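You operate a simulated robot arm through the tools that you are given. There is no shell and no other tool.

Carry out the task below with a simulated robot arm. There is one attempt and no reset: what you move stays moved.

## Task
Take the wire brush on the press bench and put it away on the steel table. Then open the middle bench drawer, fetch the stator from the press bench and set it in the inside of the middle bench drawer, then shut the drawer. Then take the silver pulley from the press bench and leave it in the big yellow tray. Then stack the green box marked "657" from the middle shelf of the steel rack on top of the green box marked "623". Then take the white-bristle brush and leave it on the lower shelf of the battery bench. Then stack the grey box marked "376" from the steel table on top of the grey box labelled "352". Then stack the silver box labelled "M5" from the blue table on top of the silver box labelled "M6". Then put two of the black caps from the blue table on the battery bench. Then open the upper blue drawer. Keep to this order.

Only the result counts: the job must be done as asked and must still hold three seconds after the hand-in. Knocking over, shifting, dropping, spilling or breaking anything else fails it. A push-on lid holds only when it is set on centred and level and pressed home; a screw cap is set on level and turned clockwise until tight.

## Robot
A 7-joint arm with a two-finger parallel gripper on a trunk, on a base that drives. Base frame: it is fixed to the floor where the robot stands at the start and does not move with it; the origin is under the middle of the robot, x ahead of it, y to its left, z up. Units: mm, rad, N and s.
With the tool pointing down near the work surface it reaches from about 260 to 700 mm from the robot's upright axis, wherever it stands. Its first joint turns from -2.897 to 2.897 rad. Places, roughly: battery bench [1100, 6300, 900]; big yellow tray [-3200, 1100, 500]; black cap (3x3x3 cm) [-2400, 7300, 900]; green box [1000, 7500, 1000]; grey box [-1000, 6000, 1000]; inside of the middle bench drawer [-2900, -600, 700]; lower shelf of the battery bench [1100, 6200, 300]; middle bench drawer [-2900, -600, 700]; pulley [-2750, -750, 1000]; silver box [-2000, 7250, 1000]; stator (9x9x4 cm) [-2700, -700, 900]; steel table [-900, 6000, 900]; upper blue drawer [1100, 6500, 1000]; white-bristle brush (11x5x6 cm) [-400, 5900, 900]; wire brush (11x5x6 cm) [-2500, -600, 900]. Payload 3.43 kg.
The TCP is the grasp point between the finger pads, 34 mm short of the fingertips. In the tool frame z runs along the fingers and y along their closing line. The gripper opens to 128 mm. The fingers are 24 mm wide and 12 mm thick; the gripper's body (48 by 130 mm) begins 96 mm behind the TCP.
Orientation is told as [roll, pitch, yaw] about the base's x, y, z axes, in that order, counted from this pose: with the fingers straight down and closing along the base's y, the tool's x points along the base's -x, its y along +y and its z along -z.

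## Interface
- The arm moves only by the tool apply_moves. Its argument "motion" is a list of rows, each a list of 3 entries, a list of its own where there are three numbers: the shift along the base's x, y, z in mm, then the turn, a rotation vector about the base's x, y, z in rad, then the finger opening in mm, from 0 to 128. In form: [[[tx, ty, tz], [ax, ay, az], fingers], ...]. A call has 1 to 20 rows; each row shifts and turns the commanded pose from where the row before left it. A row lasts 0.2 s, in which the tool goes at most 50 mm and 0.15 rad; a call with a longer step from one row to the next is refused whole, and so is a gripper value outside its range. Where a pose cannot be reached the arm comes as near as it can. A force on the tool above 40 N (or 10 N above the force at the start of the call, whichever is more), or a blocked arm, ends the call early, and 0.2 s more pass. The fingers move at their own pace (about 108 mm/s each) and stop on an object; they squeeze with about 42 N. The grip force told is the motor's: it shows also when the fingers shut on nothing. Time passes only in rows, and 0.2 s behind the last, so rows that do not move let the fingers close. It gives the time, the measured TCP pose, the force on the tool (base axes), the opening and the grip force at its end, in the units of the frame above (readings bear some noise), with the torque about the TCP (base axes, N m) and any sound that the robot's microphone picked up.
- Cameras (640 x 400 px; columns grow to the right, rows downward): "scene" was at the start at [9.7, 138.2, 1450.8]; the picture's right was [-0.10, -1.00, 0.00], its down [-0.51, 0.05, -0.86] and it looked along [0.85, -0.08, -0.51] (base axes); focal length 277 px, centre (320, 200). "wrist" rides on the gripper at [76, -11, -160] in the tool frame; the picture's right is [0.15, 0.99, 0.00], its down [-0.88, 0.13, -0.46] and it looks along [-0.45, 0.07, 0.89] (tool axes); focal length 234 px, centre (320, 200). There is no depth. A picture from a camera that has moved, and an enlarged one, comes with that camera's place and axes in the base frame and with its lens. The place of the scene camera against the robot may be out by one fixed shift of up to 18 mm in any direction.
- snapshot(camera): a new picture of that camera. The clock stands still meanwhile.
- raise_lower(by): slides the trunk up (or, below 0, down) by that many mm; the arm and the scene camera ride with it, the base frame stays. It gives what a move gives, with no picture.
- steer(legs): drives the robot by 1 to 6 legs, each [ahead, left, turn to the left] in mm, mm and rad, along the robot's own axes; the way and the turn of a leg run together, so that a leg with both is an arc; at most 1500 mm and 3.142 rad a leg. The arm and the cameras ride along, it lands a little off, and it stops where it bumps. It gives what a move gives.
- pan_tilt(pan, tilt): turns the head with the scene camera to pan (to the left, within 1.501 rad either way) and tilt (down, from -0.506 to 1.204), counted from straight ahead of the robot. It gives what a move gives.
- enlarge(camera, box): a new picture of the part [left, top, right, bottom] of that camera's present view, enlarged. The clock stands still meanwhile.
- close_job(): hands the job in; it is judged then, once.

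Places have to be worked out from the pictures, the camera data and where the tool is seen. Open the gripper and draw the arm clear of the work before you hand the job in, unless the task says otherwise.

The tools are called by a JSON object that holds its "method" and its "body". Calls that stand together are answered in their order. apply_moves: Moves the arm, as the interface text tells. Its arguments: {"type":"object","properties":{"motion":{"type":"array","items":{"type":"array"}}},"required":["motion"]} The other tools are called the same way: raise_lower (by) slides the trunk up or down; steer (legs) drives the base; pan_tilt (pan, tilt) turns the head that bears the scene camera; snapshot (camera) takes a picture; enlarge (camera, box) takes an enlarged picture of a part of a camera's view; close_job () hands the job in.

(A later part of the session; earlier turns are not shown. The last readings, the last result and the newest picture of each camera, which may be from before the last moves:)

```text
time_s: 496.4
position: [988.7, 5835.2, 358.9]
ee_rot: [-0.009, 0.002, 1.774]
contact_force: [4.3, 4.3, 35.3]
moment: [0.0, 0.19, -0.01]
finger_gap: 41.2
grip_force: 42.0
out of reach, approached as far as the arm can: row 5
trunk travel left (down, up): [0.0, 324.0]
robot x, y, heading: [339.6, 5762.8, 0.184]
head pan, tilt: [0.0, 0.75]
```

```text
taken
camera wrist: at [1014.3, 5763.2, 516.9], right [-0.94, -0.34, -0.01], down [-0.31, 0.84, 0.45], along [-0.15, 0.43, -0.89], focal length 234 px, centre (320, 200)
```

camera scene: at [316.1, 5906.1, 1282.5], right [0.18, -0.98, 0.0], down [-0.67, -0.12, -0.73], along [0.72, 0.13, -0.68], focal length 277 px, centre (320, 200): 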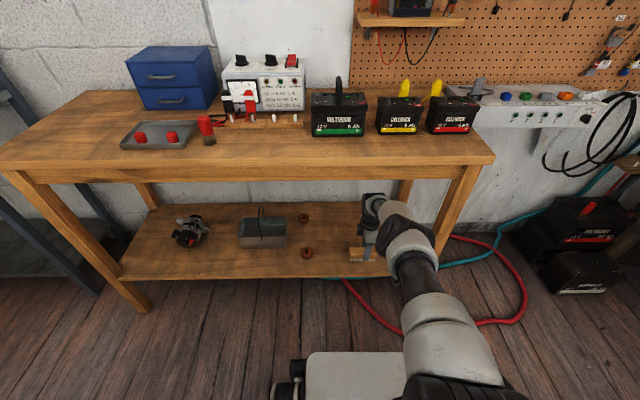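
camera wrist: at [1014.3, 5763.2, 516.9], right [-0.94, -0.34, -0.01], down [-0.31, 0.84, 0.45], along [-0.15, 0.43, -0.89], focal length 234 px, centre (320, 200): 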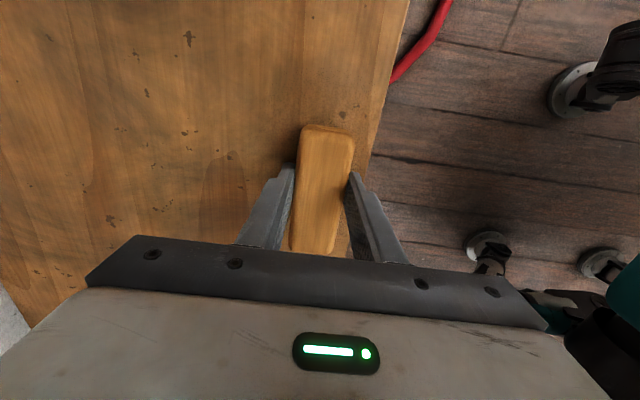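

The brush stands on the shelf (35 N contact). I ease off, open, and raise clear before withdrawing.

{"method": "apply_moves", "body": {"motion": [[[0, 0, 4], [0, 0, 0], 34], [[0, 0, 2], [0, 0, 0], 42], [[0, 0, 0], [0, 0, 0], 56], [[0, 0, 0], [0, 0, 0], 70], [[0, 0, 0], [0, 0, 0], 74], [[-2, 0, 15], [0, 0, 0], 74], [[-2, 0, 20], [0, 0, 0], 74], [[-2, 0, 20], [0, 0, 0], 74], [[0, 0, 15], [0, 0, 0], 74]]}}

{"method": "snapshot", "body": {"camera": "wrist"}}

```text
time_s: 498.4
position: [982.3, 5834.5, 427.6]
ee_rot: [0.003, 0.002, 1.775]
contact_force: [-0.1, 0.2, 0.1]
moment: [0.0, 0.03, 0.03]
finger_gap: 74.3
grip_force: 0.0
trunk travel left (down, up): [0.0, 324.0]
robot x, y, heading: [339.8, 5759.9, 0.183]
head pan, tilt: [0.0, 0.75]
```

```text
taken
camera wrist: at [1007.8, 5764.2, 586.7], right [-0.94, -0.34, 0.0], down [-0.31, 0.84, 0.45], along [-0.16, 0.43, -0.89], focal length 234 px, centre (320, 200)
```

wrist: 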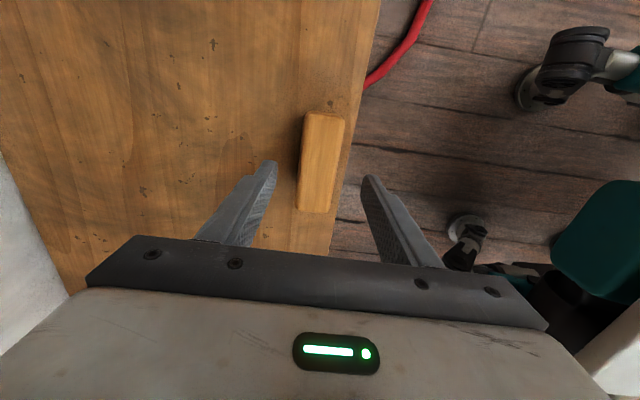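

The brush stands upright on the lower shelf, fully inside the edge. I withdraw the arm straight back and then raise it.

{"method": "apply_moves", "body": {"motion": [[[-39, -7.1, 0], [0, 0, 0], 74], [[-39, -7.1, 0], [0, 0, 0], 74], [[-39, -7.1, 0], [0, 0, 0], 74], [[-39, -7.1, 0], [0, 0, 0], 74], [[-39, -7.1, 0], [0, 0, 0], 74], [[-15, -3, 20], [0, 0, 0], 74], [[0, 0, 45], [0, 0, 0], 74], [[0, 0, 45], [0, 0, 0], 74], [[0, 0, 45], [0, 0, 0], 74], [[0, 0, 45], [0, 0, 0], 74], [[0, 0, 45], [0, 0, 0], 74], [[0, 0, 45], [0, 0, 0], 74], [[0, 0, 45], [0, 0, 0], 74], [[0, 0, 45], [0, 0, 0], 74], [[0, 0, 45], [0, 0, 0], 74], [[0, 0, 45], [0, 0, 0], 74], [[0, 0, 45], [0, 0, 0], 74], [[0, 0, 45], [0, 0, 0], 74]]}}

{"method": "raise_lower", "body": {"by": 150}}

{"method": "snapshot", "body": {"camera": "scene"}}

```text
time_s: 502.2
position: [772.1, 5797.6, 987.3]
ee_rot: [0.004, 0.001, 1.774]
contact_force: [0.6, 0.2, 0.3]
moment: [0.03, -0.03, -0.01]
finger_gap: 74.0
grip_force: 0.0
trunk travel left (down, up): [0.0, 324.0]
robot x, y, heading: [338.6, 5761.2, 0.186]
head pan, tilt: [0.0, 0.75]
```

```text
time_s: 504.0
position: [771.0, 5796.9, 1135.7]
ee_rot: [0.002, 0.002, 1.776]
contact_force: [0.3, 0.5, 0.2]
moment: [0.01, -0.04, -0.04]
finger_gap: 73.8
grip_force: 0.1
trunk travel left (down, up): [-150.0, 174.0]
robot x, y, heading: [336.5, 5764.6, 0.186]
head pan, tilt: [0.0, 0.75]
```

```text
taken
camera scene: at [316.1, 5906.1, 1432.4], right [0.18, -0.98, 0.0], down [-0.67, -0.12, -0.73], along [0.72, 0.13, -0.68], focal length 277 px, centre (320, 200)
```

scene: 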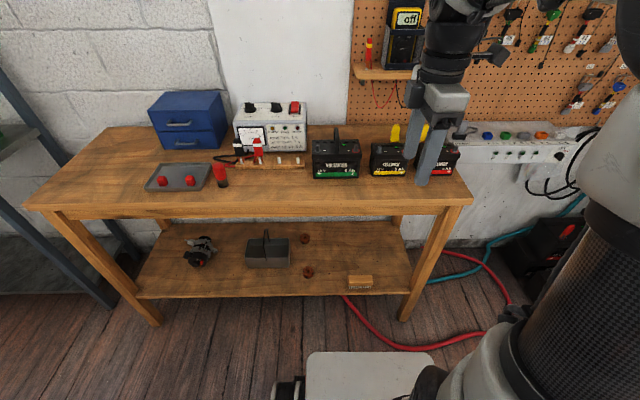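

The white-bristle brush stands on the lower shelf. Next the grey boxes: I go back around to the front of the steel table and face it between boxes 352 and 376.

{"method": "steer", "body": {"legs": [[0, -312, 0], [-1107, 0, 0], [0, 0, 1.565]]}}

{"method": "pan_tilt", "body": {"pan": 0.0, "tilt": 0.7}}

{"method": "snapshot", "body": {"camera": "scene"}}

```text
time_s: 516.8
position: [-721.4, 5690.2, 1137.0]
ee_rot: [0.003, 0.002, -2.972]
contact_force: [0.2, -0.9, -0.5]
moment: [-0.01, 0.01, 0.0]
finger_gap: 74.0
grip_force: 0.0
trunk travel left (down, up): [-150.0, 174.0]
robot x, y, heading: [-701.0, 5256.4, 1.72]
head pan, tilt: [0.0, 0.75]
```

```text
time_s: 517.4
position: [-722.5, 5690.7, 1137.7]
ee_rot: [0.001, 0.002, -2.973]
contact_force: [-0.2, 0.0, 0.3]
moment: [-0.01, 0.02, 0.0]
finger_gap: 73.8
grip_force: 0.0
trunk travel left (down, up): [-150.0, 174.0]
robot x, y, heading: [-702.4, 5260.3, 1.717]
head pan, tilt: [0.0, 0.7]
```

```text
taken
camera scene: at [-831.0, 5237.6, 1436.7], right [0.99, 0.15, 0.0], down [0.09, -0.64, -0.76], along [-0.11, 0.76, -0.64], focal length 277 px, centre (320, 200)
```

scene: 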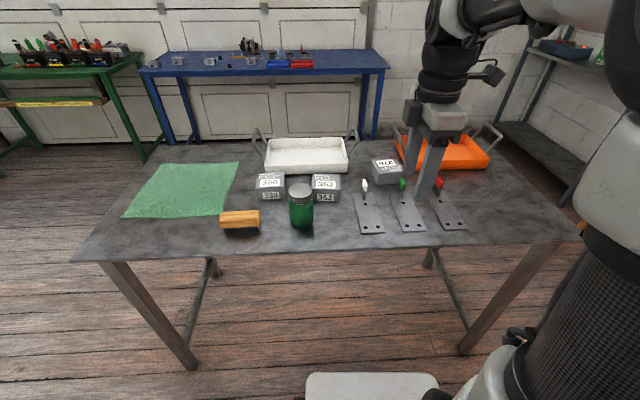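

The table is in view. I enlarge the grey boxes.

{"method": "enlarge", "body": {"camera": "scene", "box": [240, 130, 420, 240]}}

{"method": "enlarge", "body": {"camera": "scene", "box": [350, 140, 430, 200]}}

```text
3.56 times, centred on (330, 185) of scene
camera zoom: at [-831.0, 5237.6, 1436.7], right [0.99, 0.15, 0.0], down [0.09, -0.64, -0.76], along [-0.11, 0.76, -0.64], focal length 984 px, centre (284, 253)
```

zoom: 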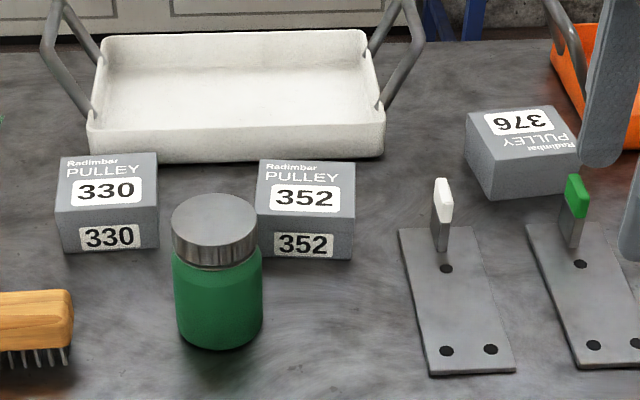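

```text
6.67 times, centred on (390, 170) of scene
camera zoom: at [-831.0, 5237.6, 1436.7], right [0.99, 0.15, 0.0], down [0.09, -0.64, -0.76], along [-0.11, 0.76, -0.64], focal length 1846 px, centre (-147, 400)
```

zoom: 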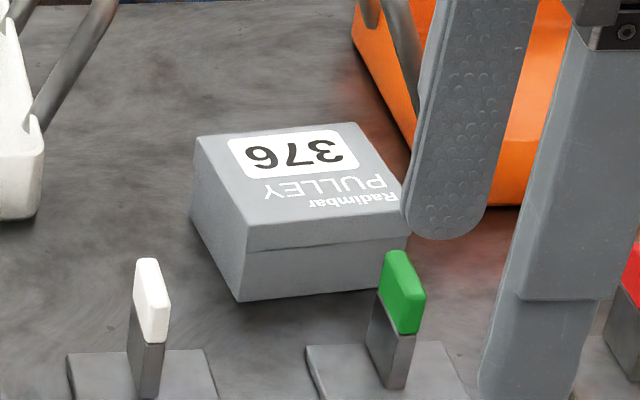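

I drive 180 mm closer (the base front goes under the table edge, where it's open) and bring the tool over box 376.

{"method": "steer", "body": {"legs": [[180, 0, 0.03]]}}

{"method": "snapshot", "body": {"camera": "wrist"}}

```text
time_s: 518.9
position: [-765.9, 5866.9, 1136.7]
ee_rot: [0.003, 0.001, -2.94]
contact_force: [-0.3, 0.5, -0.3]
moment: [-0.01, 0.0, 0.02]
finger_gap: 74.0
grip_force: 0.0
trunk travel left (down, up): [-150.0, 174.0]
robot x, y, heading: [-731.8, 5431.9, 1.749]
head pan, tilt: [0.0, 0.7]
```

```text
taken
camera wrist: at [-693.7, 5893.4, 1296.3], right [0.34, -0.94, 0.0], down [-0.84, -0.3, 0.45], along [-0.43, -0.16, -0.89], focal length 234 px, centre (320, 200)
```

wrist: 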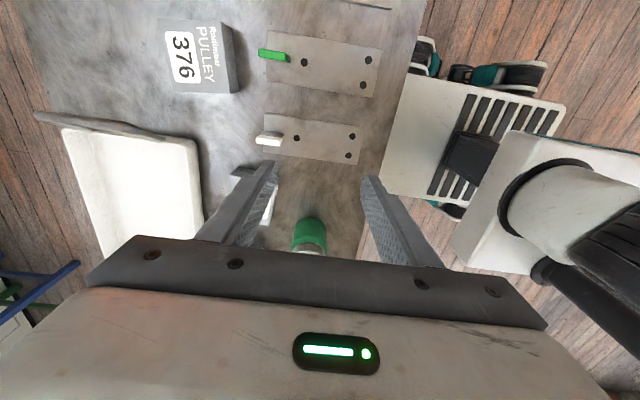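

I enlarge the 376 box in the wrist view.

{"method": "enlarge", "body": {"camera": "wrist", "box": [100, 0, 320, 150]}}

```text
2.67 times, centred on (210, 75) of wrist
camera zoom: at [-693.7, 5893.4, 1296.3], right [0.34, -0.94, 0.0], down [-0.84, -0.3, 0.45], along [-0.43, -0.16, -0.89], focal length 624 px, centre (613, 533)
```

zoom: 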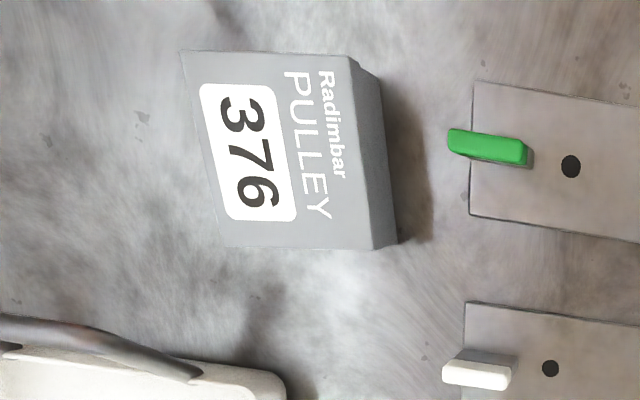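

The 376 box is about 85 × 85 mm at [-727, 6060], yaw ≈ 0.32. I turn the tool to near reference orientation and hover over it to see the gaps to the orange tray.

{"method": "apply_moves", "body": {"motion": [[[3.9, 19.3, 0], [0, 0, -0.1452], 100], [[3.9, 19.3, 0], [0, 0, -0.1452], 105], [[3.9, 19.3, 0], [0, 0, -0.1452], 105], [[3.9, 19.3, 0], [0, 0, -0.1452], 105], [[3.9, 19.3, 0], [0, 0, -0.1452], 105], [[3.9, 19.3, 0], [0, 0, -0.1452], 105], [[3.9, 19.3, 0], [0, 0, -0.1452], 105], [[3.9, 19.3, 0], [0, 0, -0.1452], 105], [[3.9, 19.3, 0], [0, 0, -0.1452], 105], [[3.9, 19.3, -20], [0, 0, -0.1452], 105], [[0, 0, 0], [0, 0, 0], 105]]}}

{"method": "snapshot", "body": {"camera": "wrist"}}

{"method": "snapshot", "body": {"camera": "scene"}}

```text
time_s: 521.3
position: [-728.4, 6059.0, 1117.3]
ee_rot: [0.0, 0.004, 1.888]
contact_force: [0.1, 0.1, 0.3]
moment: [0.02, 0.01, 0.0]
finger_gap: 104.9
grip_force: 0.1
trunk travel left (down, up): [-150.0, 174.0]
robot x, y, heading: [-731.5, 5436.6, 1.75]
head pan, tilt: [0.0, 0.7]
```

```text
taken
camera wrist: at [-692.4, 5992.6, 1276.7], right [-0.89, -0.45, 0.0], down [-0.4, 0.8, 0.45], along [-0.21, 0.4, -0.89], focal length 234 px, centre (320, 200)
```

wrist: 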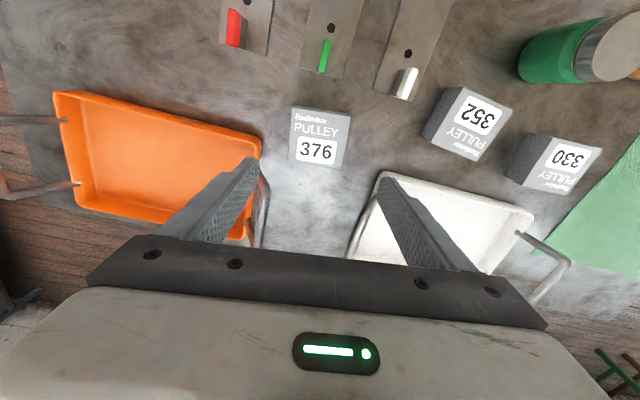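

```text
taken
camera scene: at [-859.3, 5410.7, 1436.8], right [0.98, 0.18, 0.0], down [0.12, -0.63, -0.76], along [-0.14, 0.75, -0.64], focal length 277 px, centre (320, 200)
```

scene: 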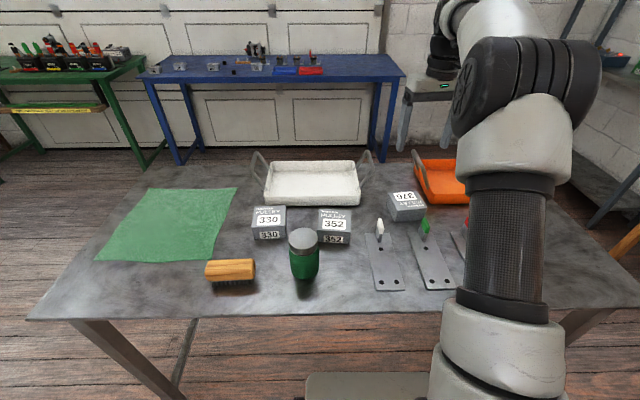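

From above the gaps beside 376 are comfortable (~40 mm to the orange tray). I enlarge to measure 376 and 352.

{"method": "enlarge", "body": {"camera": "wrist", "box": [250, 80, 390, 190]}}

{"method": "enlarge", "body": {"camera": "wrist", "box": [400, 60, 540, 180]}}

```text
3.64 times, centred on (320, 135) of wrist
camera zoom: at [-692.4, 5992.6, 1276.7], right [-0.89, -0.45, 0.0], down [-0.4, 0.8, 0.45], along [-0.21, 0.4, -0.89], focal length 852 px, centre (320, 436)
```

zoom: 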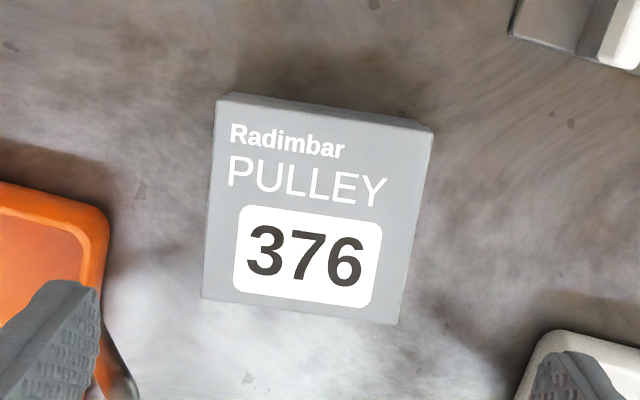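

```text
3.33 times, centred on (470, 120) of wrist
camera zoom: at [-692.4, 5992.6, 1276.7], right [-0.89, -0.45, 0.0], down [-0.4, 0.8, 0.45], along [-0.21, 0.4, -0.89], focal length 781 px, centre (-180, 467)
```

zoom: 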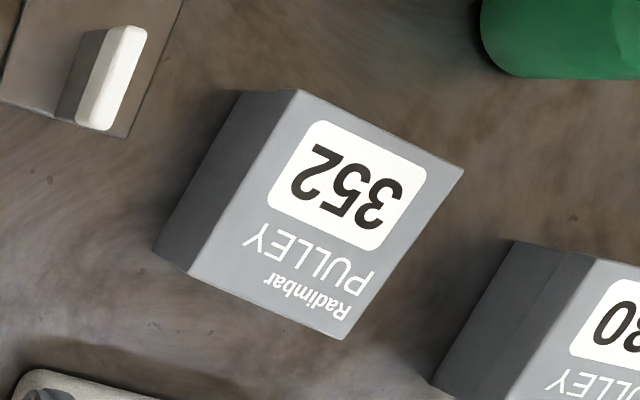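

Both boxes measure ≈ 87 × 82 × 50 mm with tops at z ≈ 917: 376 at [-728, 6064] yaw 0.325, 352 at [-922, 5944] yaw 0.10. I descend on 376 and grip it.

{"method": "apply_moves", "body": {"motion": [[[0.4, 5, -30], [0, 0, 0.008], 105], [[0, 0, -40], [0, 0, 0], 105], [[0, 0, -40], [0, 0, 0], 105], [[0, 0, -35], [0, 0, 0], 105], [[0, 0, 0], [0, 0, 0], 105]]}}

{"method": "enlarge", "body": {"camera": "wrist", "box": [220, 100, 420, 250]}}

```text
time_s: 522.5
position: [-726.7, 6064.4, 970.3]
ee_rot: [0.003, 0.002, 1.898]
contact_force: [-0.3, 0.3, 0.2]
moment: [-0.01, 0.03, 0.0]
finger_gap: 105.1
grip_force: 0.1
trunk travel left (down, up): [-150.0, 174.0]
robot x, y, heading: [-731.9, 5434.0, 1.752]
head pan, tilt: [0.0, 0.7]
```

```text
2.67 times, centred on (320, 175) of wrist
camera zoom: at [-690.6, 5996.9, 1130.6], right [-0.89, -0.46, 0.0], down [-0.41, 0.79, 0.45], along [-0.21, 0.4, -0.89], focal length 624 px, centre (320, 267)
```

zoom: 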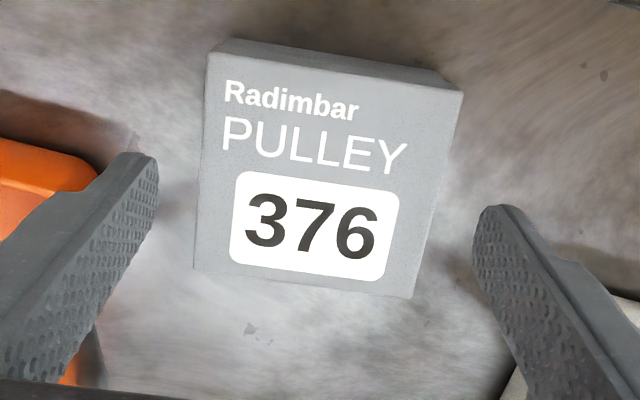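

Aligned within 2 mm. I go down to z ≈ 906 and close.

{"method": "apply_moves", "body": {"motion": [[[0, 2, -30], [0, 0, 0], 105], [[0, 0, -20], [0, 0, 0], 105], [[0, 0, -10], [0, 0, 0], 105], [[0, 0, -4], [0, 0, 0], 105], [[0, 0, 0], [0, 0, 0], 90], [[0, 0, 0], [0, 0, 0], 70], [[0, 0, 0], [0, 0, 0], 70], [[0, 0, 0], [0, 0, 0], 70]]}}

```text
time_s: 524.3
position: [-726.3, 6066.3, 907.2]
ee_rot: [0.002, 0.002, 1.899]
contact_force: [-0.8, -0.8, 0.2]
moment: [0.12, -0.05, 0.04]
finger_gap: 89.7
grip_force: 42.3
trunk travel left (down, up): [-150.0, 174.0]
robot x, y, heading: [-732.1, 5433.7, 1.751]
head pan, tilt: [0.0, 0.7]
```

Gripped (89.7 mm). I lift it and move toward 352, stopping beside it to measure 352 again.

{"method": "apply_moves", "body": {"motion": [[[0, 0, 15], [0, 0, 0], 70], [[0, 0, 35], [0, 0, 0], 70], [[0, 0, 40], [0, 0, 0], 70], [[0, 0, 30], [0, 0, 0], 70], [[-25, -10, 0], [0, 0, -0.06], 70], [[-25, -10, 0], [0, 0, -0.06], 70], [[-20, -8, 0], [0, 0, -0.06], 70], [[0, 0, 0], [0, 0, -0.047], 70], [[0, 0, 0], [0, 0, 0], 70]]}}

{"method": "snapshot", "body": {"camera": "wrist"}}

```text
time_s: 526.3
position: [-797.1, 6037.6, 1026.4]
ee_rot: [0.004, 0.003, 1.671]
contact_force: [0.2, 0.8, -3.0]
moment: [0.03, -0.04, 0.0]
finger_gap: 89.7
grip_force: 42.1
trunk travel left (down, up): [-150.0, 174.0]
robot x, y, heading: [-729.9, 5435.1, 1.751]
head pan, tilt: [0.0, 0.7]
```

```text
taken
camera wrist: at [-777.6, 5964.8, 1186.4], right [-0.97, -0.24, 0.0], down [-0.22, 0.86, 0.45], along [-0.11, 0.44, -0.89], focal length 234 px, centre (320, 200)
```

wrist: 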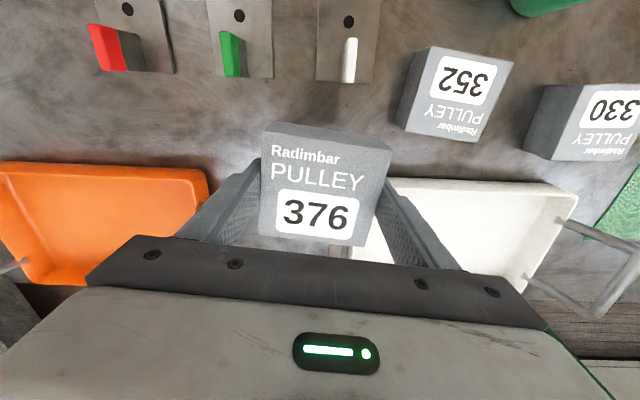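

{"method": "enlarge", "body": {"camera": "wrist", "box": [380, 30, 540, 160]}}

{"method": "enlarge", "body": {"camera": "wrist", "box": [240, 100, 410, 260]}}

```text
3.08 times, centred on (460, 95) of wrist
camera zoom: at [-777.6, 5964.8, 1186.4], right [-0.97, -0.24, 0.0], down [-0.22, 0.86, 0.45], along [-0.11, 0.44, -0.89], focal length 720 px, centre (-111, 523)
```

zoom: 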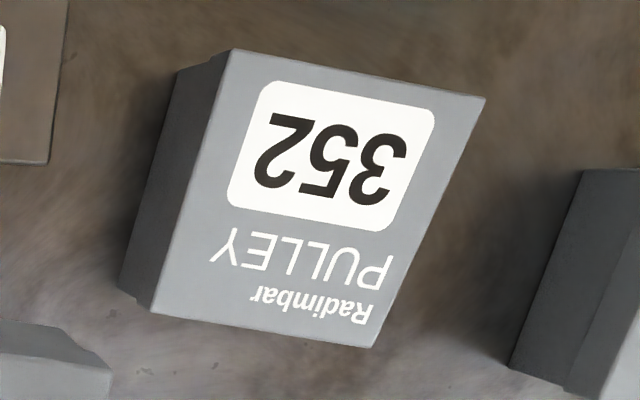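

```text
2.50 times, centred on (325, 180) of wrist
camera zoom: at [-777.6, 5964.8, 1186.4], right [-0.97, -0.24, 0.0], down [-0.22, 0.86, 0.45], along [-0.11, 0.44, -0.89], focal length 585 px, centre (308, 250)
```

zoom: 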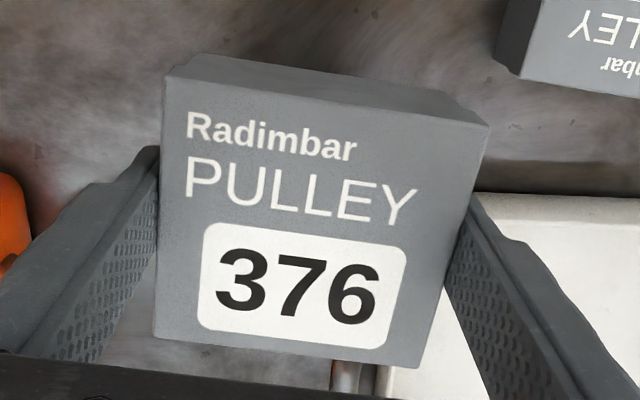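

Measured with the same camera: 352's centre is [-928, 5946], yaw 0.091, and the held 376 is offset (+0.8, +2.6) with yaw 0.094. I move over it and check from the scene camera.

{"method": "apply_moves", "body": {"motion": [[[-33, -23.6, 0], [0, 0, 0], 70], [[-33, -23.6, 0], [0, 0, 0], 70], [[-33, -23.6, 0], [0, 0, 0], 70], [[-32.7, -23.4, 0], [0, 0, 0], 70], [[0, 0, -30], [0, 0, 0], 70], [[0, 0, 0], [0, 0, 0], 70]]}}

{"method": "enlarge", "body": {"camera": "scene", "box": [270, 170, 400, 270]}}

{"method": "enlarge", "body": {"camera": "wrist", "box": [220, 70, 420, 230]}}

```text
time_s: 527.7
position: [-928.5, 5943.8, 997.5]
ee_rot: [0.001, 0.0, 1.672]
contact_force: [0.3, 1.3, -1.5]
moment: [-0.01, 0.0, 0.02]
finger_gap: 89.5
grip_force: 41.7
trunk travel left (down, up): [-150.0, 174.0]
robot x, y, heading: [-732.4, 5430.6, 1.75]
head pan, tilt: [0.0, 0.7]
```

```text
4.00 times, centred on (335, 220) of scene
camera zoom: at [-859.4, 5410.8, 1436.7], right [0.98, 0.18, 0.0], down [0.12, -0.63, -0.76], along [-0.14, 0.75, -0.64], focal length 1108 px, centre (260, 120)
```

zoom: 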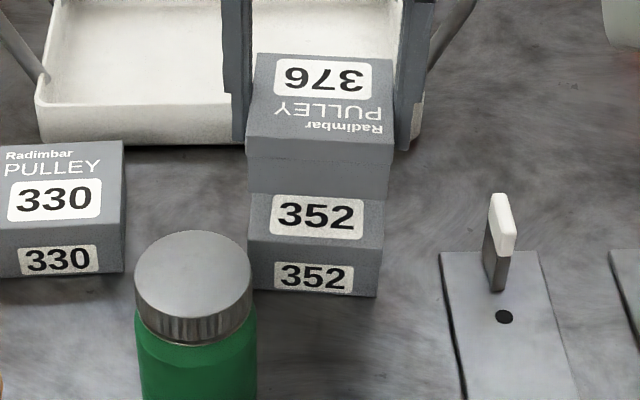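

```text
2.50 times, centred on (320, 150) of wrist
camera zoom: at [-908.1, 5871.3, 1156.5], right [-0.97, -0.25, 0.0], down [-0.22, 0.86, 0.45], along [-0.11, 0.44, -0.89], focal length 585 px, centre (320, 325)
```

zoom: 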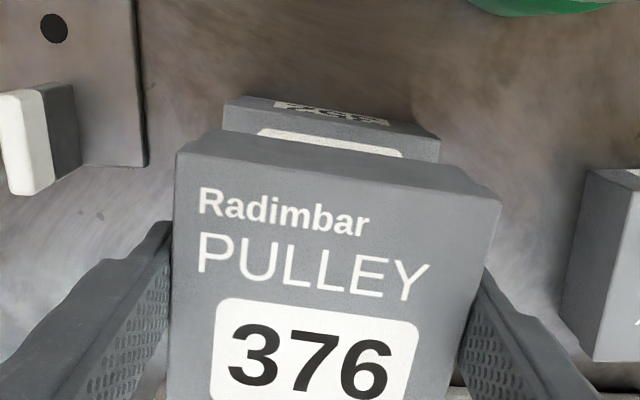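

Alignment is within 2 mm. I lower 376 onto 352 in small final steps.

{"method": "apply_moves", "body": {"motion": [[[0, 0, -20], [0, 0, 0], 70], [[0, 0, -12], [0, 0, 0], 70], [[0, 0, -3], [0, 0, 0], 70], [[0, 0, -2.5], [0, 0, 0], 70], [[0, 0, -2], [0, 0, 0], 70], [[0, 0, -2], [0, 0, 0], 70]]}}

{"method": "enlarge", "body": {"camera": "scene", "box": [270, 170, 400, 270]}}

```text
time_s: 529.1
position: [-927.0, 5944.1, 957.1]
ee_rot: [0.003, 0.001, 1.673]
contact_force: [-0.7, -0.6, 3.3]
moment: [-0.16, -0.28, 0.0]
finger_gap: 89.6
grip_force: 42.3
trunk travel left (down, up): [-150.0, 174.0]
robot x, y, heading: [-732.0, 5433.4, 1.747]
head pan, tilt: [0.0, 0.7]
```

```text
4.00 times, centred on (335, 220) of scene
camera zoom: at [-859.3, 5410.4, 1436.9], right [0.98, 0.18, 0.0], down [0.12, -0.63, -0.77], along [-0.14, 0.75, -0.64], focal length 1108 px, centre (260, 120)
```

zoom: 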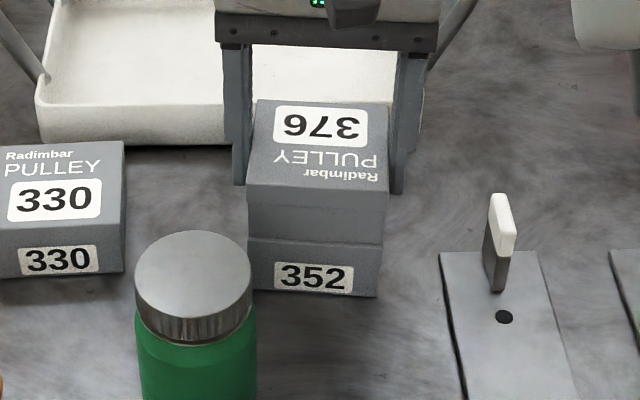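

It has just made contact, well aligned. I settle it by 1.5 mm, open and lift away.

{"method": "apply_moves", "body": {"motion": [[[0, 0, -1.5], [0, 0, 0], 70], [[0, 0, 0], [0, 0, 0], 82], [[0, 0, 0], [0, 0, 0], 94], [[0, 0, 0], [0, 0, 0], 104], [[0, 0, 0], [0, 0, 0], 106], [[0, 0, 20], [0, 0, 0], 106], [[0, 0, 40], [0, 0, 0], 106], [[0, 0, 45], [0, 0, 0], 106], [[0, 0, 45], [0, 0, 0], 106]]}}

{"method": "enlarge", "body": {"camera": "scene", "box": [270, 170, 400, 270]}}

```text
time_s: 531.1
position: [-928.7, 5945.1, 1107.3]
ee_rot: [0.002, 0.004, 1.673]
contact_force: [-0.2, -0.3, -0.2]
moment: [-0.01, -0.03, -0.04]
finger_gap: 105.9
grip_force: 0.1
trunk travel left (down, up): [-150.0, 174.0]
robot x, y, heading: [-734.0, 5430.0, 1.751]
head pan, tilt: [0.0, 0.7]
```

```text
4.00 times, centred on (335, 220) of scene
camera zoom: at [-859.3, 5410.6, 1436.7], right [0.98, 0.18, 0.0], down [0.12, -0.63, -0.76], along [-0.14, 0.75, -0.64], focal length 1108 px, centre (260, 120)
```

zoom: 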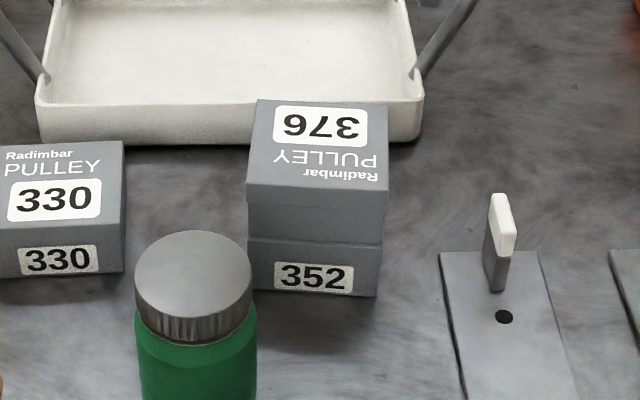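

Stacked well. Now to the blue table: I draw in the arm, back away, go left past the steel table and then forward toward the blue table's left part.

{"method": "apply_moves", "body": {"motion": [[[30, -23, 0], [0, 0, 0.025], 100], [[30, -23, 0], [0, 0, 0.025], 90], [[30, -23, 0], [0, 0, 0.025], 80], [[28, -23, 0], [0, 0, 0], 80]]}}

{"method": "steer", "body": {"legs": [[-200, 0, 0], [0, 1150, 0], [1300, 0, 0]]}}

{"method": "pan_tilt", "body": {"pan": 0.0, "tilt": 0.6}}

{"method": "snapshot", "body": {"camera": "scene"}}

```text
time_s: 532.1
position: [-808.5, 5853.5, 1104.5]
ee_rot: [0.005, 0.003, 1.747]
contact_force: [-0.1, 0.5, 0.2]
moment: [0.02, -0.03, -0.03]
finger_gap: 80.0
grip_force: 0.1
trunk travel left (down, up): [-150.0, 174.0]
robot x, y, heading: [-731.7, 5432.4, 1.752]
head pan, tilt: [0.0, 0.7]
```

```text
time_s: 550.6
position: [-2107.0, 6720.9, 1104.7]
ee_rot: [0.002, 0.002, 1.728]
contact_force: [-0.2, 0.3, -0.1]
moment: [0.03, 0.0, -0.02]
finger_gap: 80.1
grip_force: 0.1
trunk travel left (down, up): [-150.0, 174.0]
robot x, y, heading: [-2037.5, 6298.6, 1.735]
head pan, tilt: [0.0, 0.7]
```

```text
time_s: 551.3
position: [-2107.1, 6720.8, 1105.5]
ee_rot: [0.001, 0.002, 1.727]
contact_force: [-0.2, 0.5, 0.9]
moment: [0.01, 0.01, -0.02]
finger_gap: 79.8
grip_force: 0.0
trunk travel left (down, up): [-150.0, 174.0]
robot x, y, heading: [-2035.5, 6301.3, 1.731]
head pan, tilt: [0.0, 0.6]
```

```text
taken
camera scene: at [-2165.2, 6281.9, 1445.3], right [0.99, 0.16, 0.0], down [0.09, -0.56, -0.82], along [-0.13, 0.81, -0.57], focal length 277 px, centre (320, 200)
```

scene: 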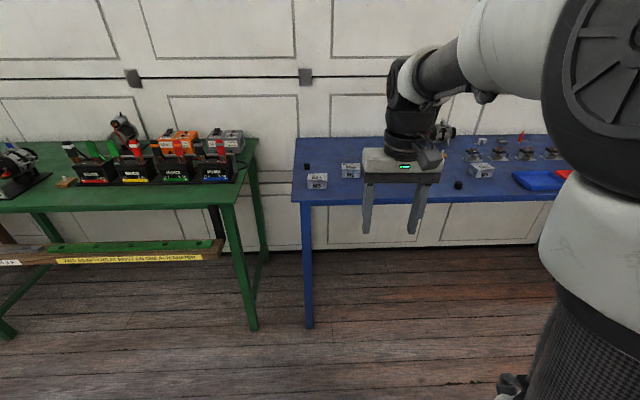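

The blue table is in view. I enlarge it to read the box labels and find the caps.

{"method": "enlarge", "body": {"camera": "scene", "box": [285, 125, 405, 215]}}

{"method": "enlarge", "body": {"camera": "scene", "box": [420, 115, 580, 215]}}

```text
4.44 times, centred on (345, 170) of scene
camera zoom: at [-2165.2, 6281.9, 1445.3], right [0.99, 0.16, 0.0], down [0.09, -0.56, -0.82], along [-0.13, 0.81, -0.57], focal length 1230 px, centre (209, 333)
```

zoom: 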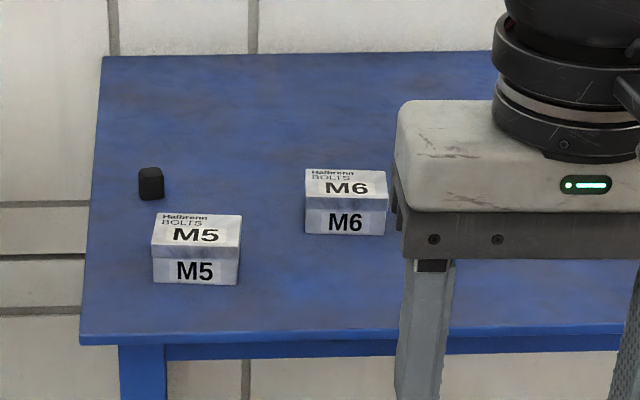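

```text
4.00 times, centred on (500, 165) of scene
camera zoom: at [-2165.2, 6281.9, 1445.3], right [0.99, 0.16, 0.0], down [0.09, -0.56, -0.82], along [-0.13, 0.81, -0.57], focal length 1108 px, centre (-400, 340)
```

zoom: 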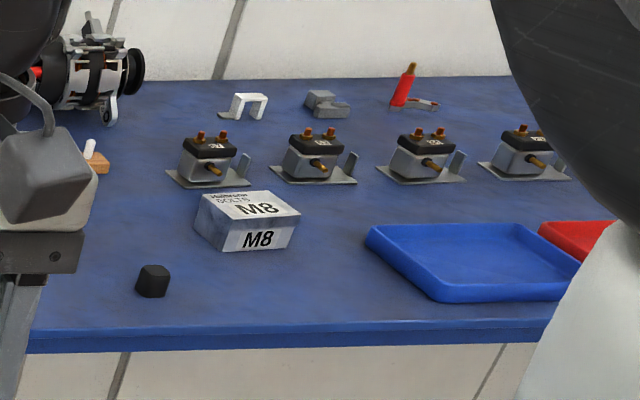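

M5, M6 and M8 boxes and two black caps are identified (M5 ≈ [-2320, 7190], M6 ≈ [-2200, 7310]). I move 385 mm closer.

{"method": "steer", "body": {"legs": [[385, 0, 0.02]]}}

{"method": "snapshot", "body": {"camera": "wrist"}}

{"method": "snapshot", "body": {"camera": "scene"}}

```text
time_s: 553.7
position: [-2178.7, 7096.1, 1104.6]
ee_rot: [0.002, 0.003, 1.745]
contact_force: [0.2, 0.3, -0.6]
moment: [0.01, -0.01, -0.03]
finger_gap: 80.0
grip_force: 0.0
trunk travel left (down, up): [-150.0, 174.0]
robot x, y, heading: [-2103.7, 6678.7, 1.75]
head pan, tilt: [0.0, 0.6]
```

```text
taken
camera wrist: at [-2153.5, 7023.6, 1264.2], right [-0.95, -0.32, 0.0], down [-0.28, 0.85, 0.45], along [-0.15, 0.43, -0.89], focal length 234 px, centre (320, 200)
```

wrist: 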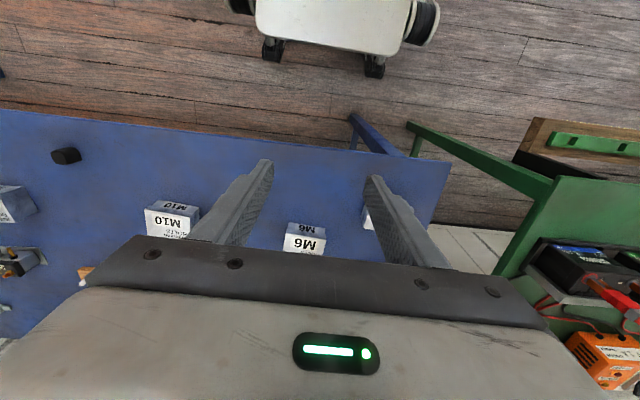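

```text
taken
camera scene: at [-2229.1, 6655.1, 1445.4], right [0.98, 0.18, 0.0], down [0.1, -0.56, -0.83], along [-0.15, 0.81, -0.56], focal length 277 px, centre (320, 200)
```

scene: 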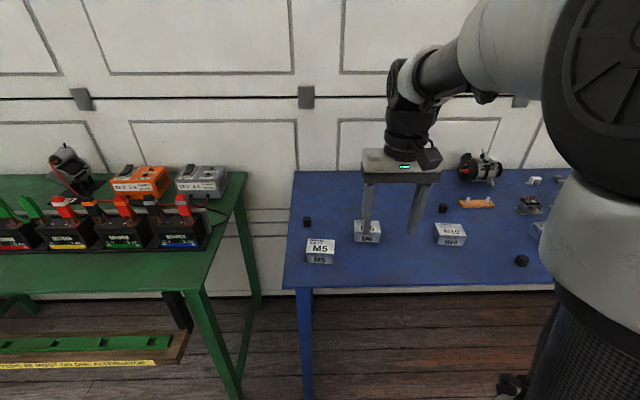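

I see M5, M6, M10 (and M8 further right) and three black caps. I move over M5 for measuring.

{"method": "apply_moves", "body": {"motion": [[[-37, 28, 0], [0, 0, 0], 105], [[-37, 28, 0], [0, 0, 0], 105], [[-37, 28, 0], [0, 0, 0], 105], [[-37, 28, 0], [0, 0, 0], 105], [[0, 0, 0], [0, 0, 0], 105]]}}

{"method": "snapshot", "body": {"camera": "wrist"}}

{"method": "enlarge", "body": {"camera": "wrist", "box": [250, 90, 410, 210]}}

```text
time_s: 554.9
position: [-2329.4, 7206.8, 1104.5]
ee_rot: [0.002, 0.001, 1.745]
contact_force: [-0.4, 0.3, -0.7]
moment: [-0.01, -0.03, 0.01]
finger_gap: 104.9
grip_force: 0.0
trunk travel left (down, up): [-150.0, 174.0]
robot x, y, heading: [-2102.7, 6674.8, 1.752]
head pan, tilt: [0.0, 0.6]
```

```text
taken
camera wrist: at [-2303.7, 7135.0, 1263.8], right [-0.95, -0.32, 0.0], down [-0.28, 0.85, 0.45], along [-0.15, 0.43, -0.89], focal length 234 px, centre (320, 200)
```

wrist: 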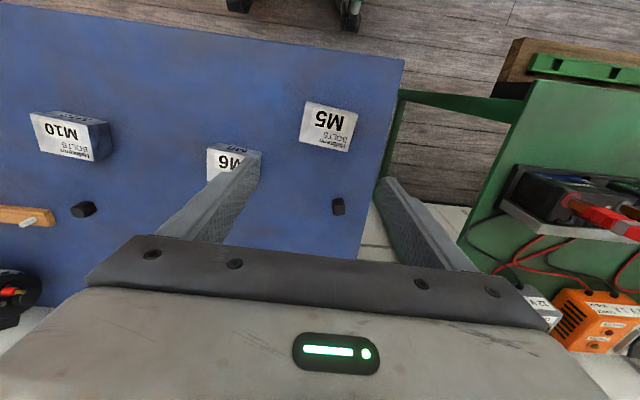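

```text
3.33 times, centred on (330, 150) of wrist
camera zoom: at [-2303.7, 7135.0, 1263.8], right [-0.95, -0.32, 0.0], down [-0.28, 0.85, 0.45], along [-0.15, 0.43, -0.89], focal length 781 px, centre (287, 367)
```

zoom: 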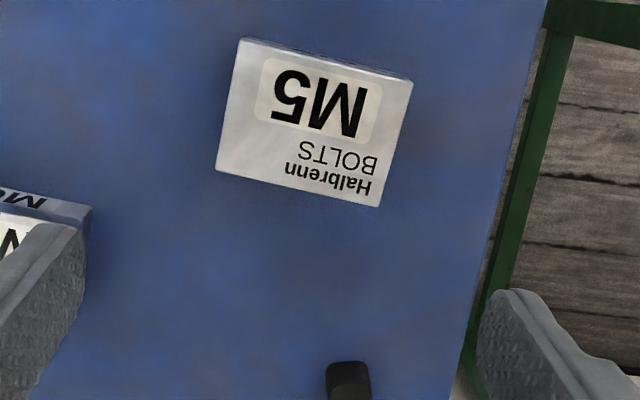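

M5 has yaw ≈ 0.116 and is near [-2337, 7190]. I centre over it, rotate, go lower and measure again to get its height.

{"method": "apply_moves", "body": {"motion": [[[-4, -8, -30], [0, 0, -0.03], 110], [[-4, -8, -35], [0, 0, -0.028], 110], [[0, 0, -35], [0, 0, 0], 110], [[0, 0, 0], [0, 0, 0], 110]]}}

{"method": "enlarge", "body": {"camera": "wrist", "box": [220, 80, 420, 240]}}

```text
time_s: 555.9
position: [-2334.2, 7191.1, 1005.5]
ee_rot: [0.004, 0.001, 1.686]
contact_force: [0.3, 0.8, -0.5]
moment: [-0.03, -0.01, 0.01]
finger_gap: 110.0
grip_force: 0.1
trunk travel left (down, up): [-150.0, 174.0]
robot x, y, heading: [-2102.6, 6675.3, 1.743]
head pan, tilt: [0.0, 0.6]
```

```text
2.50 times, centred on (320, 160) of wrist
camera zoom: at [-2312.6, 7118.4, 1163.9], right [-0.97, -0.26, 0.0], down [-0.23, 0.86, 0.45], along [-0.12, 0.44, -0.89], focal length 585 px, centre (320, 300)
```

zoom: 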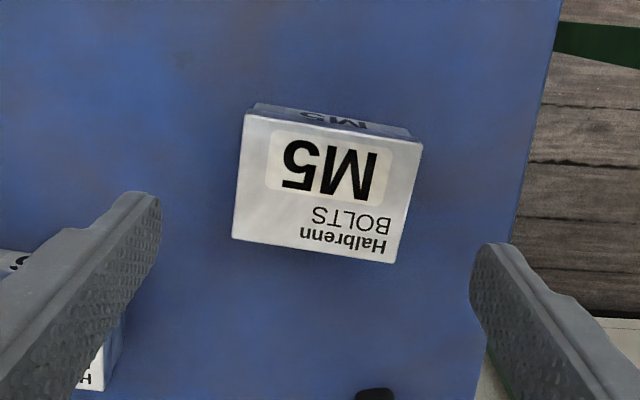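

M5's top is at z ≈ 909 and it is ≈ 77 × 57 × 43 mm, centred right below. I descend and grip it.

{"method": "apply_moves", "body": {"motion": [[[0, 0, -35], [0, 0, -0.012], 98], [[0, 0, -30], [0, 0, 0], 98], [[0, 0, -20], [0, 0, 0], 98], [[0, 0, -8], [0, 0, 0], 98], [[0, 0, -5], [0, 0, 0], 98], [[0, 0, 0], [0, 0, 0], 98]]}}

{"method": "snapshot", "body": {"camera": "wrist"}}

```text
time_s: 557.1
position: [-2336.0, 7191.8, 914.0]
ee_rot: [0.006, -0.006, 1.674]
contact_force: [2.3, -8.7, 20.0]
moment: [-0.44, -1.2, -0.43]
finger_gap: 99.1
grip_force: 0.6
trunk travel left (down, up): [-150.0, 174.0]
robot x, y, heading: [-2101.4, 6673.5, 1.746]
head pan, tilt: [0.0, 0.6]
stopped in row 6: the force on the tool passed its limit at 43 N (the readings are from after the stop); the commanded pose is now the measured one
```

```text
taken
camera wrist: at [-2315.7, 7117.1, 1072.8], right [-0.97, -0.25, 0.0], down [-0.22, 0.86, 0.46], along [-0.12, 0.45, -0.89], focal length 234 px, centre (320, 200)
```

wrist: 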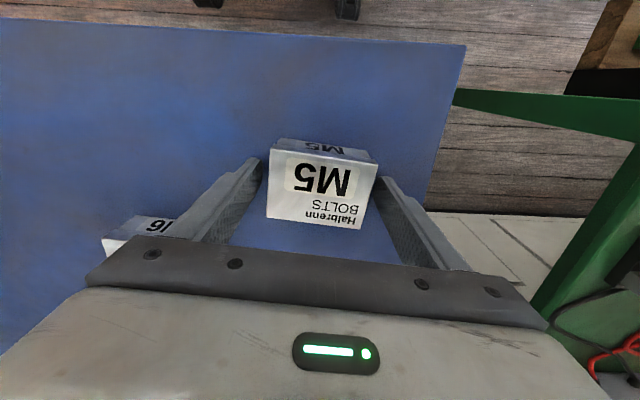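

The tips touched the table (z ≈ 880). I raise 5 mm and close on M5.

{"method": "apply_moves", "body": {"motion": [[[0, 0, 5], [0, 0, 0], 98], [[0, 0, 0], [0, 0, 0], 80], [[0, 0, 0], [0, 0, 0], 60], [[0, 0, 0], [0, 0, 0], 60], [[0, 0, 0], [0, 0, 0], 60]]}}

{"method": "snapshot", "body": {"camera": "wrist"}}

```text
time_s: 558.4
position: [-2335.9, 7193.5, 917.0]
ee_rot: [0.004, -0.004, 1.676]
contact_force: [-0.6, -0.8, -0.2]
moment: [0.0, 0.0, 0.03]
finger_gap: 74.7
grip_force: 42.6
trunk travel left (down, up): [-150.0, 174.0]
robot x, y, heading: [-2101.2, 6672.2, 1.748]
head pan, tilt: [0.0, 0.6]
```

```text
taken
camera wrist: at [-2316.2, 7119.1, 1074.8], right [-0.97, -0.25, 0.0], down [-0.22, 0.86, 0.46], along [-0.12, 0.44, -0.89], focal length 234 px, centre (320, 200)
```

wrist: 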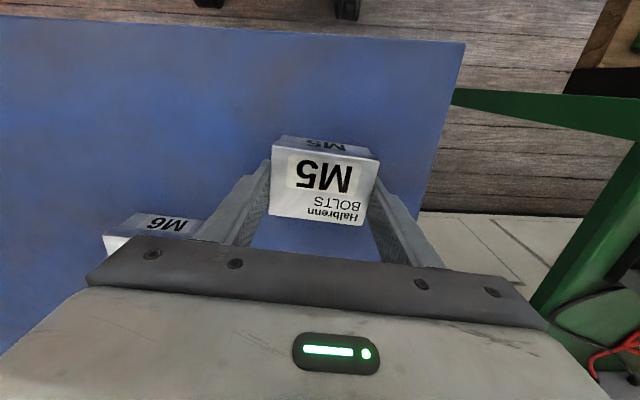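

Gripped (74.7 mm). I lift M5 and move to the east side of M6 to measure M6 with the same camera.

{"method": "apply_moves", "body": {"motion": [[[0, 0, 20], [0, 0, 0], 60], [[0, 0, 40], [0, 0, 0], 60], [[0, 0, 40], [0, 0, 0], 60], [[0, 0, 20], [0, 0, 0], 60], [[40, 20, 0], [0, 0, 0], 60], [[42, 22, 0], [0, 0, 0], 60], [[42, 22, 0], [0, 0, 0], 60], [[42, 22, 0], [0, 0, 0], 60], [[42, 22, 0], [0, 0, 0], 60], [[22, 18, 0], [0, 0, 0], 60], [[0, 0, 0], [0, 0, 0], 60]]}}

{"method": "snapshot", "body": {"camera": "wrist"}}

```text
time_s: 560.8
position: [-2105.7, 7318.9, 1036.4]
ee_rot: [0.004, -0.004, 1.675]
contact_force: [0.4, 1.1, -2.8]
moment: [0.05, 0.04, -0.02]
finger_gap: 74.7
grip_force: 42.1
trunk travel left (down, up): [-150.0, 174.0]
robot x, y, heading: [-2100.7, 6673.9, 1.753]
head pan, tilt: [0.0, 0.6]
```

```text
taken
camera wrist: at [-2085.1, 7245.2, 1194.6], right [-0.97, -0.25, 0.0], down [-0.22, 0.86, 0.46], along [-0.12, 0.44, -0.89], focal length 234 px, centre (320, 200)
```

wrist: 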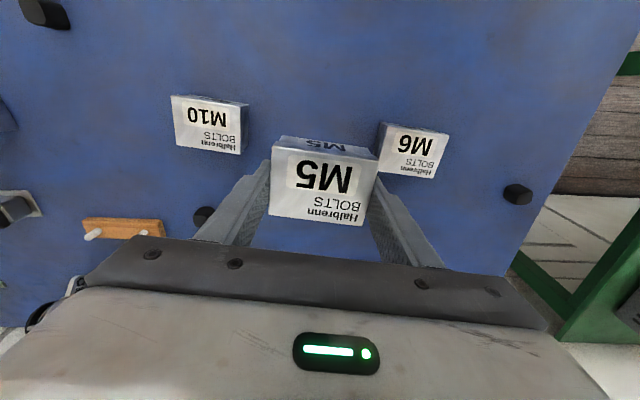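

{"method": "enlarge", "body": {"camera": "wrist", "box": [350, 100, 480, 200]}}

{"method": "enlarge", "body": {"camera": "wrist", "box": [250, 110, 400, 240]}}

```text
4.00 times, centred on (415, 150) of wrist
camera zoom: at [-2085.1, 7245.2, 1194.6], right [-0.97, -0.25, 0.0], down [-0.22, 0.86, 0.46], along [-0.12, 0.44, -0.89], focal length 937 px, centre (-60, 400)
```

zoom: 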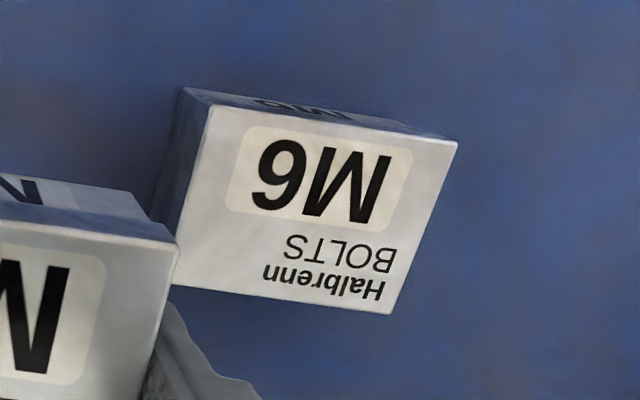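

```text
3.08 times, centred on (325, 175) of wrist
camera zoom: at [-2085.1, 7245.2, 1194.6], right [-0.97, -0.25, 0.0], down [-0.22, 0.86, 0.46], along [-0.12, 0.44, -0.89], focal length 720 px, centre (305, 277)
```

zoom: 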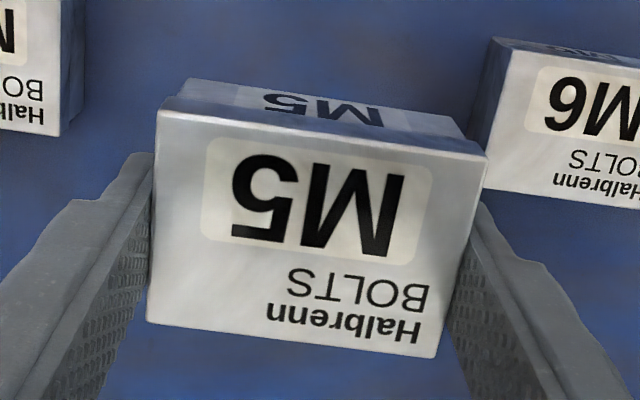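

M6 is at [-2216, 7294], yaw 0.115; the held M5 is offset (+1, -4) with yaw 0.112. I move over M6 and check.

{"method": "apply_moves", "body": {"motion": [[[-38, -7, 0], [0, 0, 0.003], 60], [[-38, -7, 0], [0, 0, 0], 60], [[-35.6, -6, 0], [0, 0, 0], 60], [[0, 0, -25], [0, 0, 0], 60], [[0, 0, -15], [0, 0, 0], 60], [[0, 0, 0], [0, 0, 0], 60]]}}

{"method": "enlarge", "body": {"camera": "wrist", "box": [240, 80, 400, 200]}}

{"method": "enlarge", "body": {"camera": "scene", "box": [310, 180, 430, 280]}}

```text
time_s: 562.1
position: [-2217.0, 7300.0, 998.2]
ee_rot: [0.004, -0.003, 1.677]
contact_force: [0.1, 0.2, -3.5]
moment: [0.0, 0.0, 0.01]
finger_gap: 74.7
grip_force: 42.1
trunk travel left (down, up): [-150.0, 174.0]
robot x, y, heading: [-2101.9, 6674.7, 1.749]
head pan, tilt: [0.0, 0.6]
```

```text
3.33 times, centred on (320, 140) of wrist
camera zoom: at [-2197.9, 7225.5, 1156.7], right [-0.97, -0.25, 0.0], down [-0.22, 0.86, 0.46], along [-0.12, 0.44, -0.89], focal length 781 px, centre (320, 400)
```

zoom: 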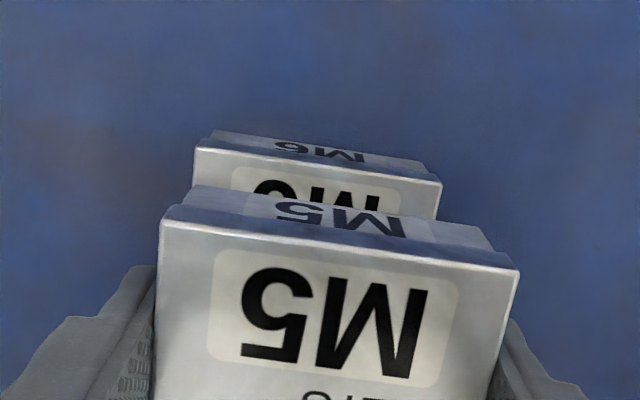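

```text
4.00 times, centred on (370, 230) of scene
camera zoom: at [-2229.2, 6655.3, 1445.4], right [0.98, 0.18, 0.0], down [0.1, -0.56, -0.82], along [-0.15, 0.81, -0.57], focal length 1108 px, centre (120, 80)
```

zoom: 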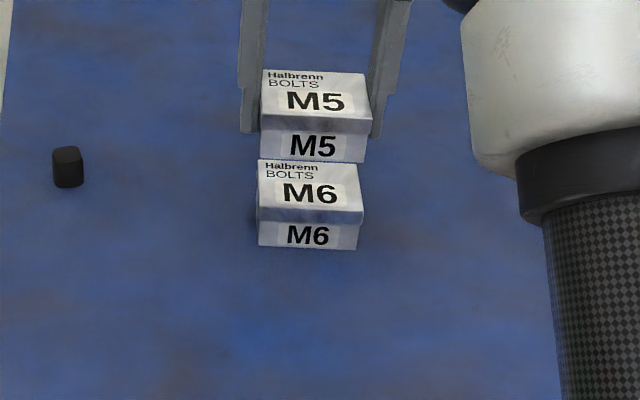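

M5 is ~4 mm too far west; I shift +3.5 mm and lower gently (gap ≈ 46 mm).

{"method": "apply_moves", "body": {"motion": [[[3.5, 0.5, -10], [0, 0, 0], 60], [[0, 0, -20], [0, 0, 0], 60], [[0, 0, -8], [0, 0, 0], 60], [[0, 0, -3], [0, 0, 0], 60], [[0, 0, -2.5], [0, 0, 0], 60], [[0, 0, -2], [0, 0, 0], 60]]}}

{"method": "enlarge", "body": {"camera": "scene", "box": [310, 180, 430, 280]}}

{"method": "enlarge", "body": {"camera": "wrist", "box": [240, 80, 400, 200]}}

```text
time_s: 563.5
position: [-2214.2, 7300.7, 954.8]
ee_rot: [0.002, -0.011, 1.676]
contact_force: [-0.3, 0.0, 22.9]
moment: [-0.74, -0.59, -0.02]
finger_gap: 74.6
grip_force: 41.9
trunk travel left (down, up): [-150.0, 174.0]
robot x, y, heading: [-2101.6, 6674.6, 1.751]
head pan, tilt: [0.0, 0.6]
```

```text
4.00 times, centred on (370, 230) of scene
camera zoom: at [-2228.9, 6653.3, 1445.8], right [0.98, 0.18, 0.0], down [0.1, -0.55, -0.83], along [-0.15, 0.81, -0.56], focal length 1108 px, centre (120, 80)
```

zoom: 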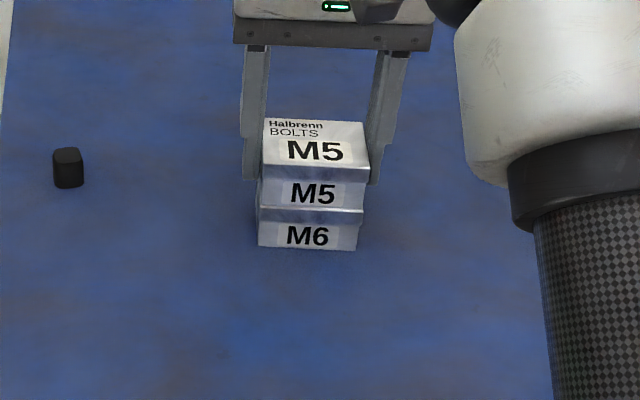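

```text
3.33 times, centred on (320, 140) of wrist
camera zoom: at [-2193.5, 7224.9, 1113.8], right [-0.97, -0.25, 0.0], down [-0.22, 0.86, 0.47], along [-0.12, 0.45, -0.89], focal length 781 px, centre (320, 400)
```

zoom: 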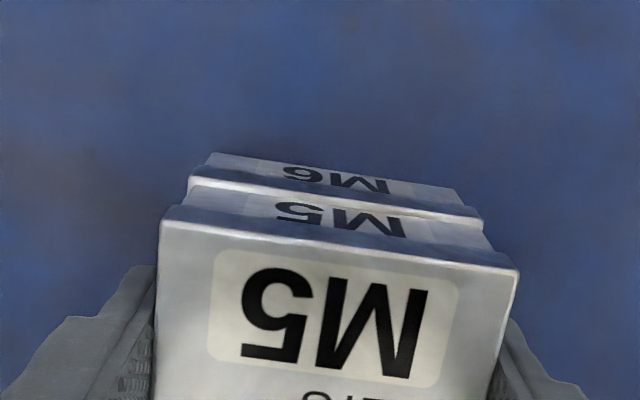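

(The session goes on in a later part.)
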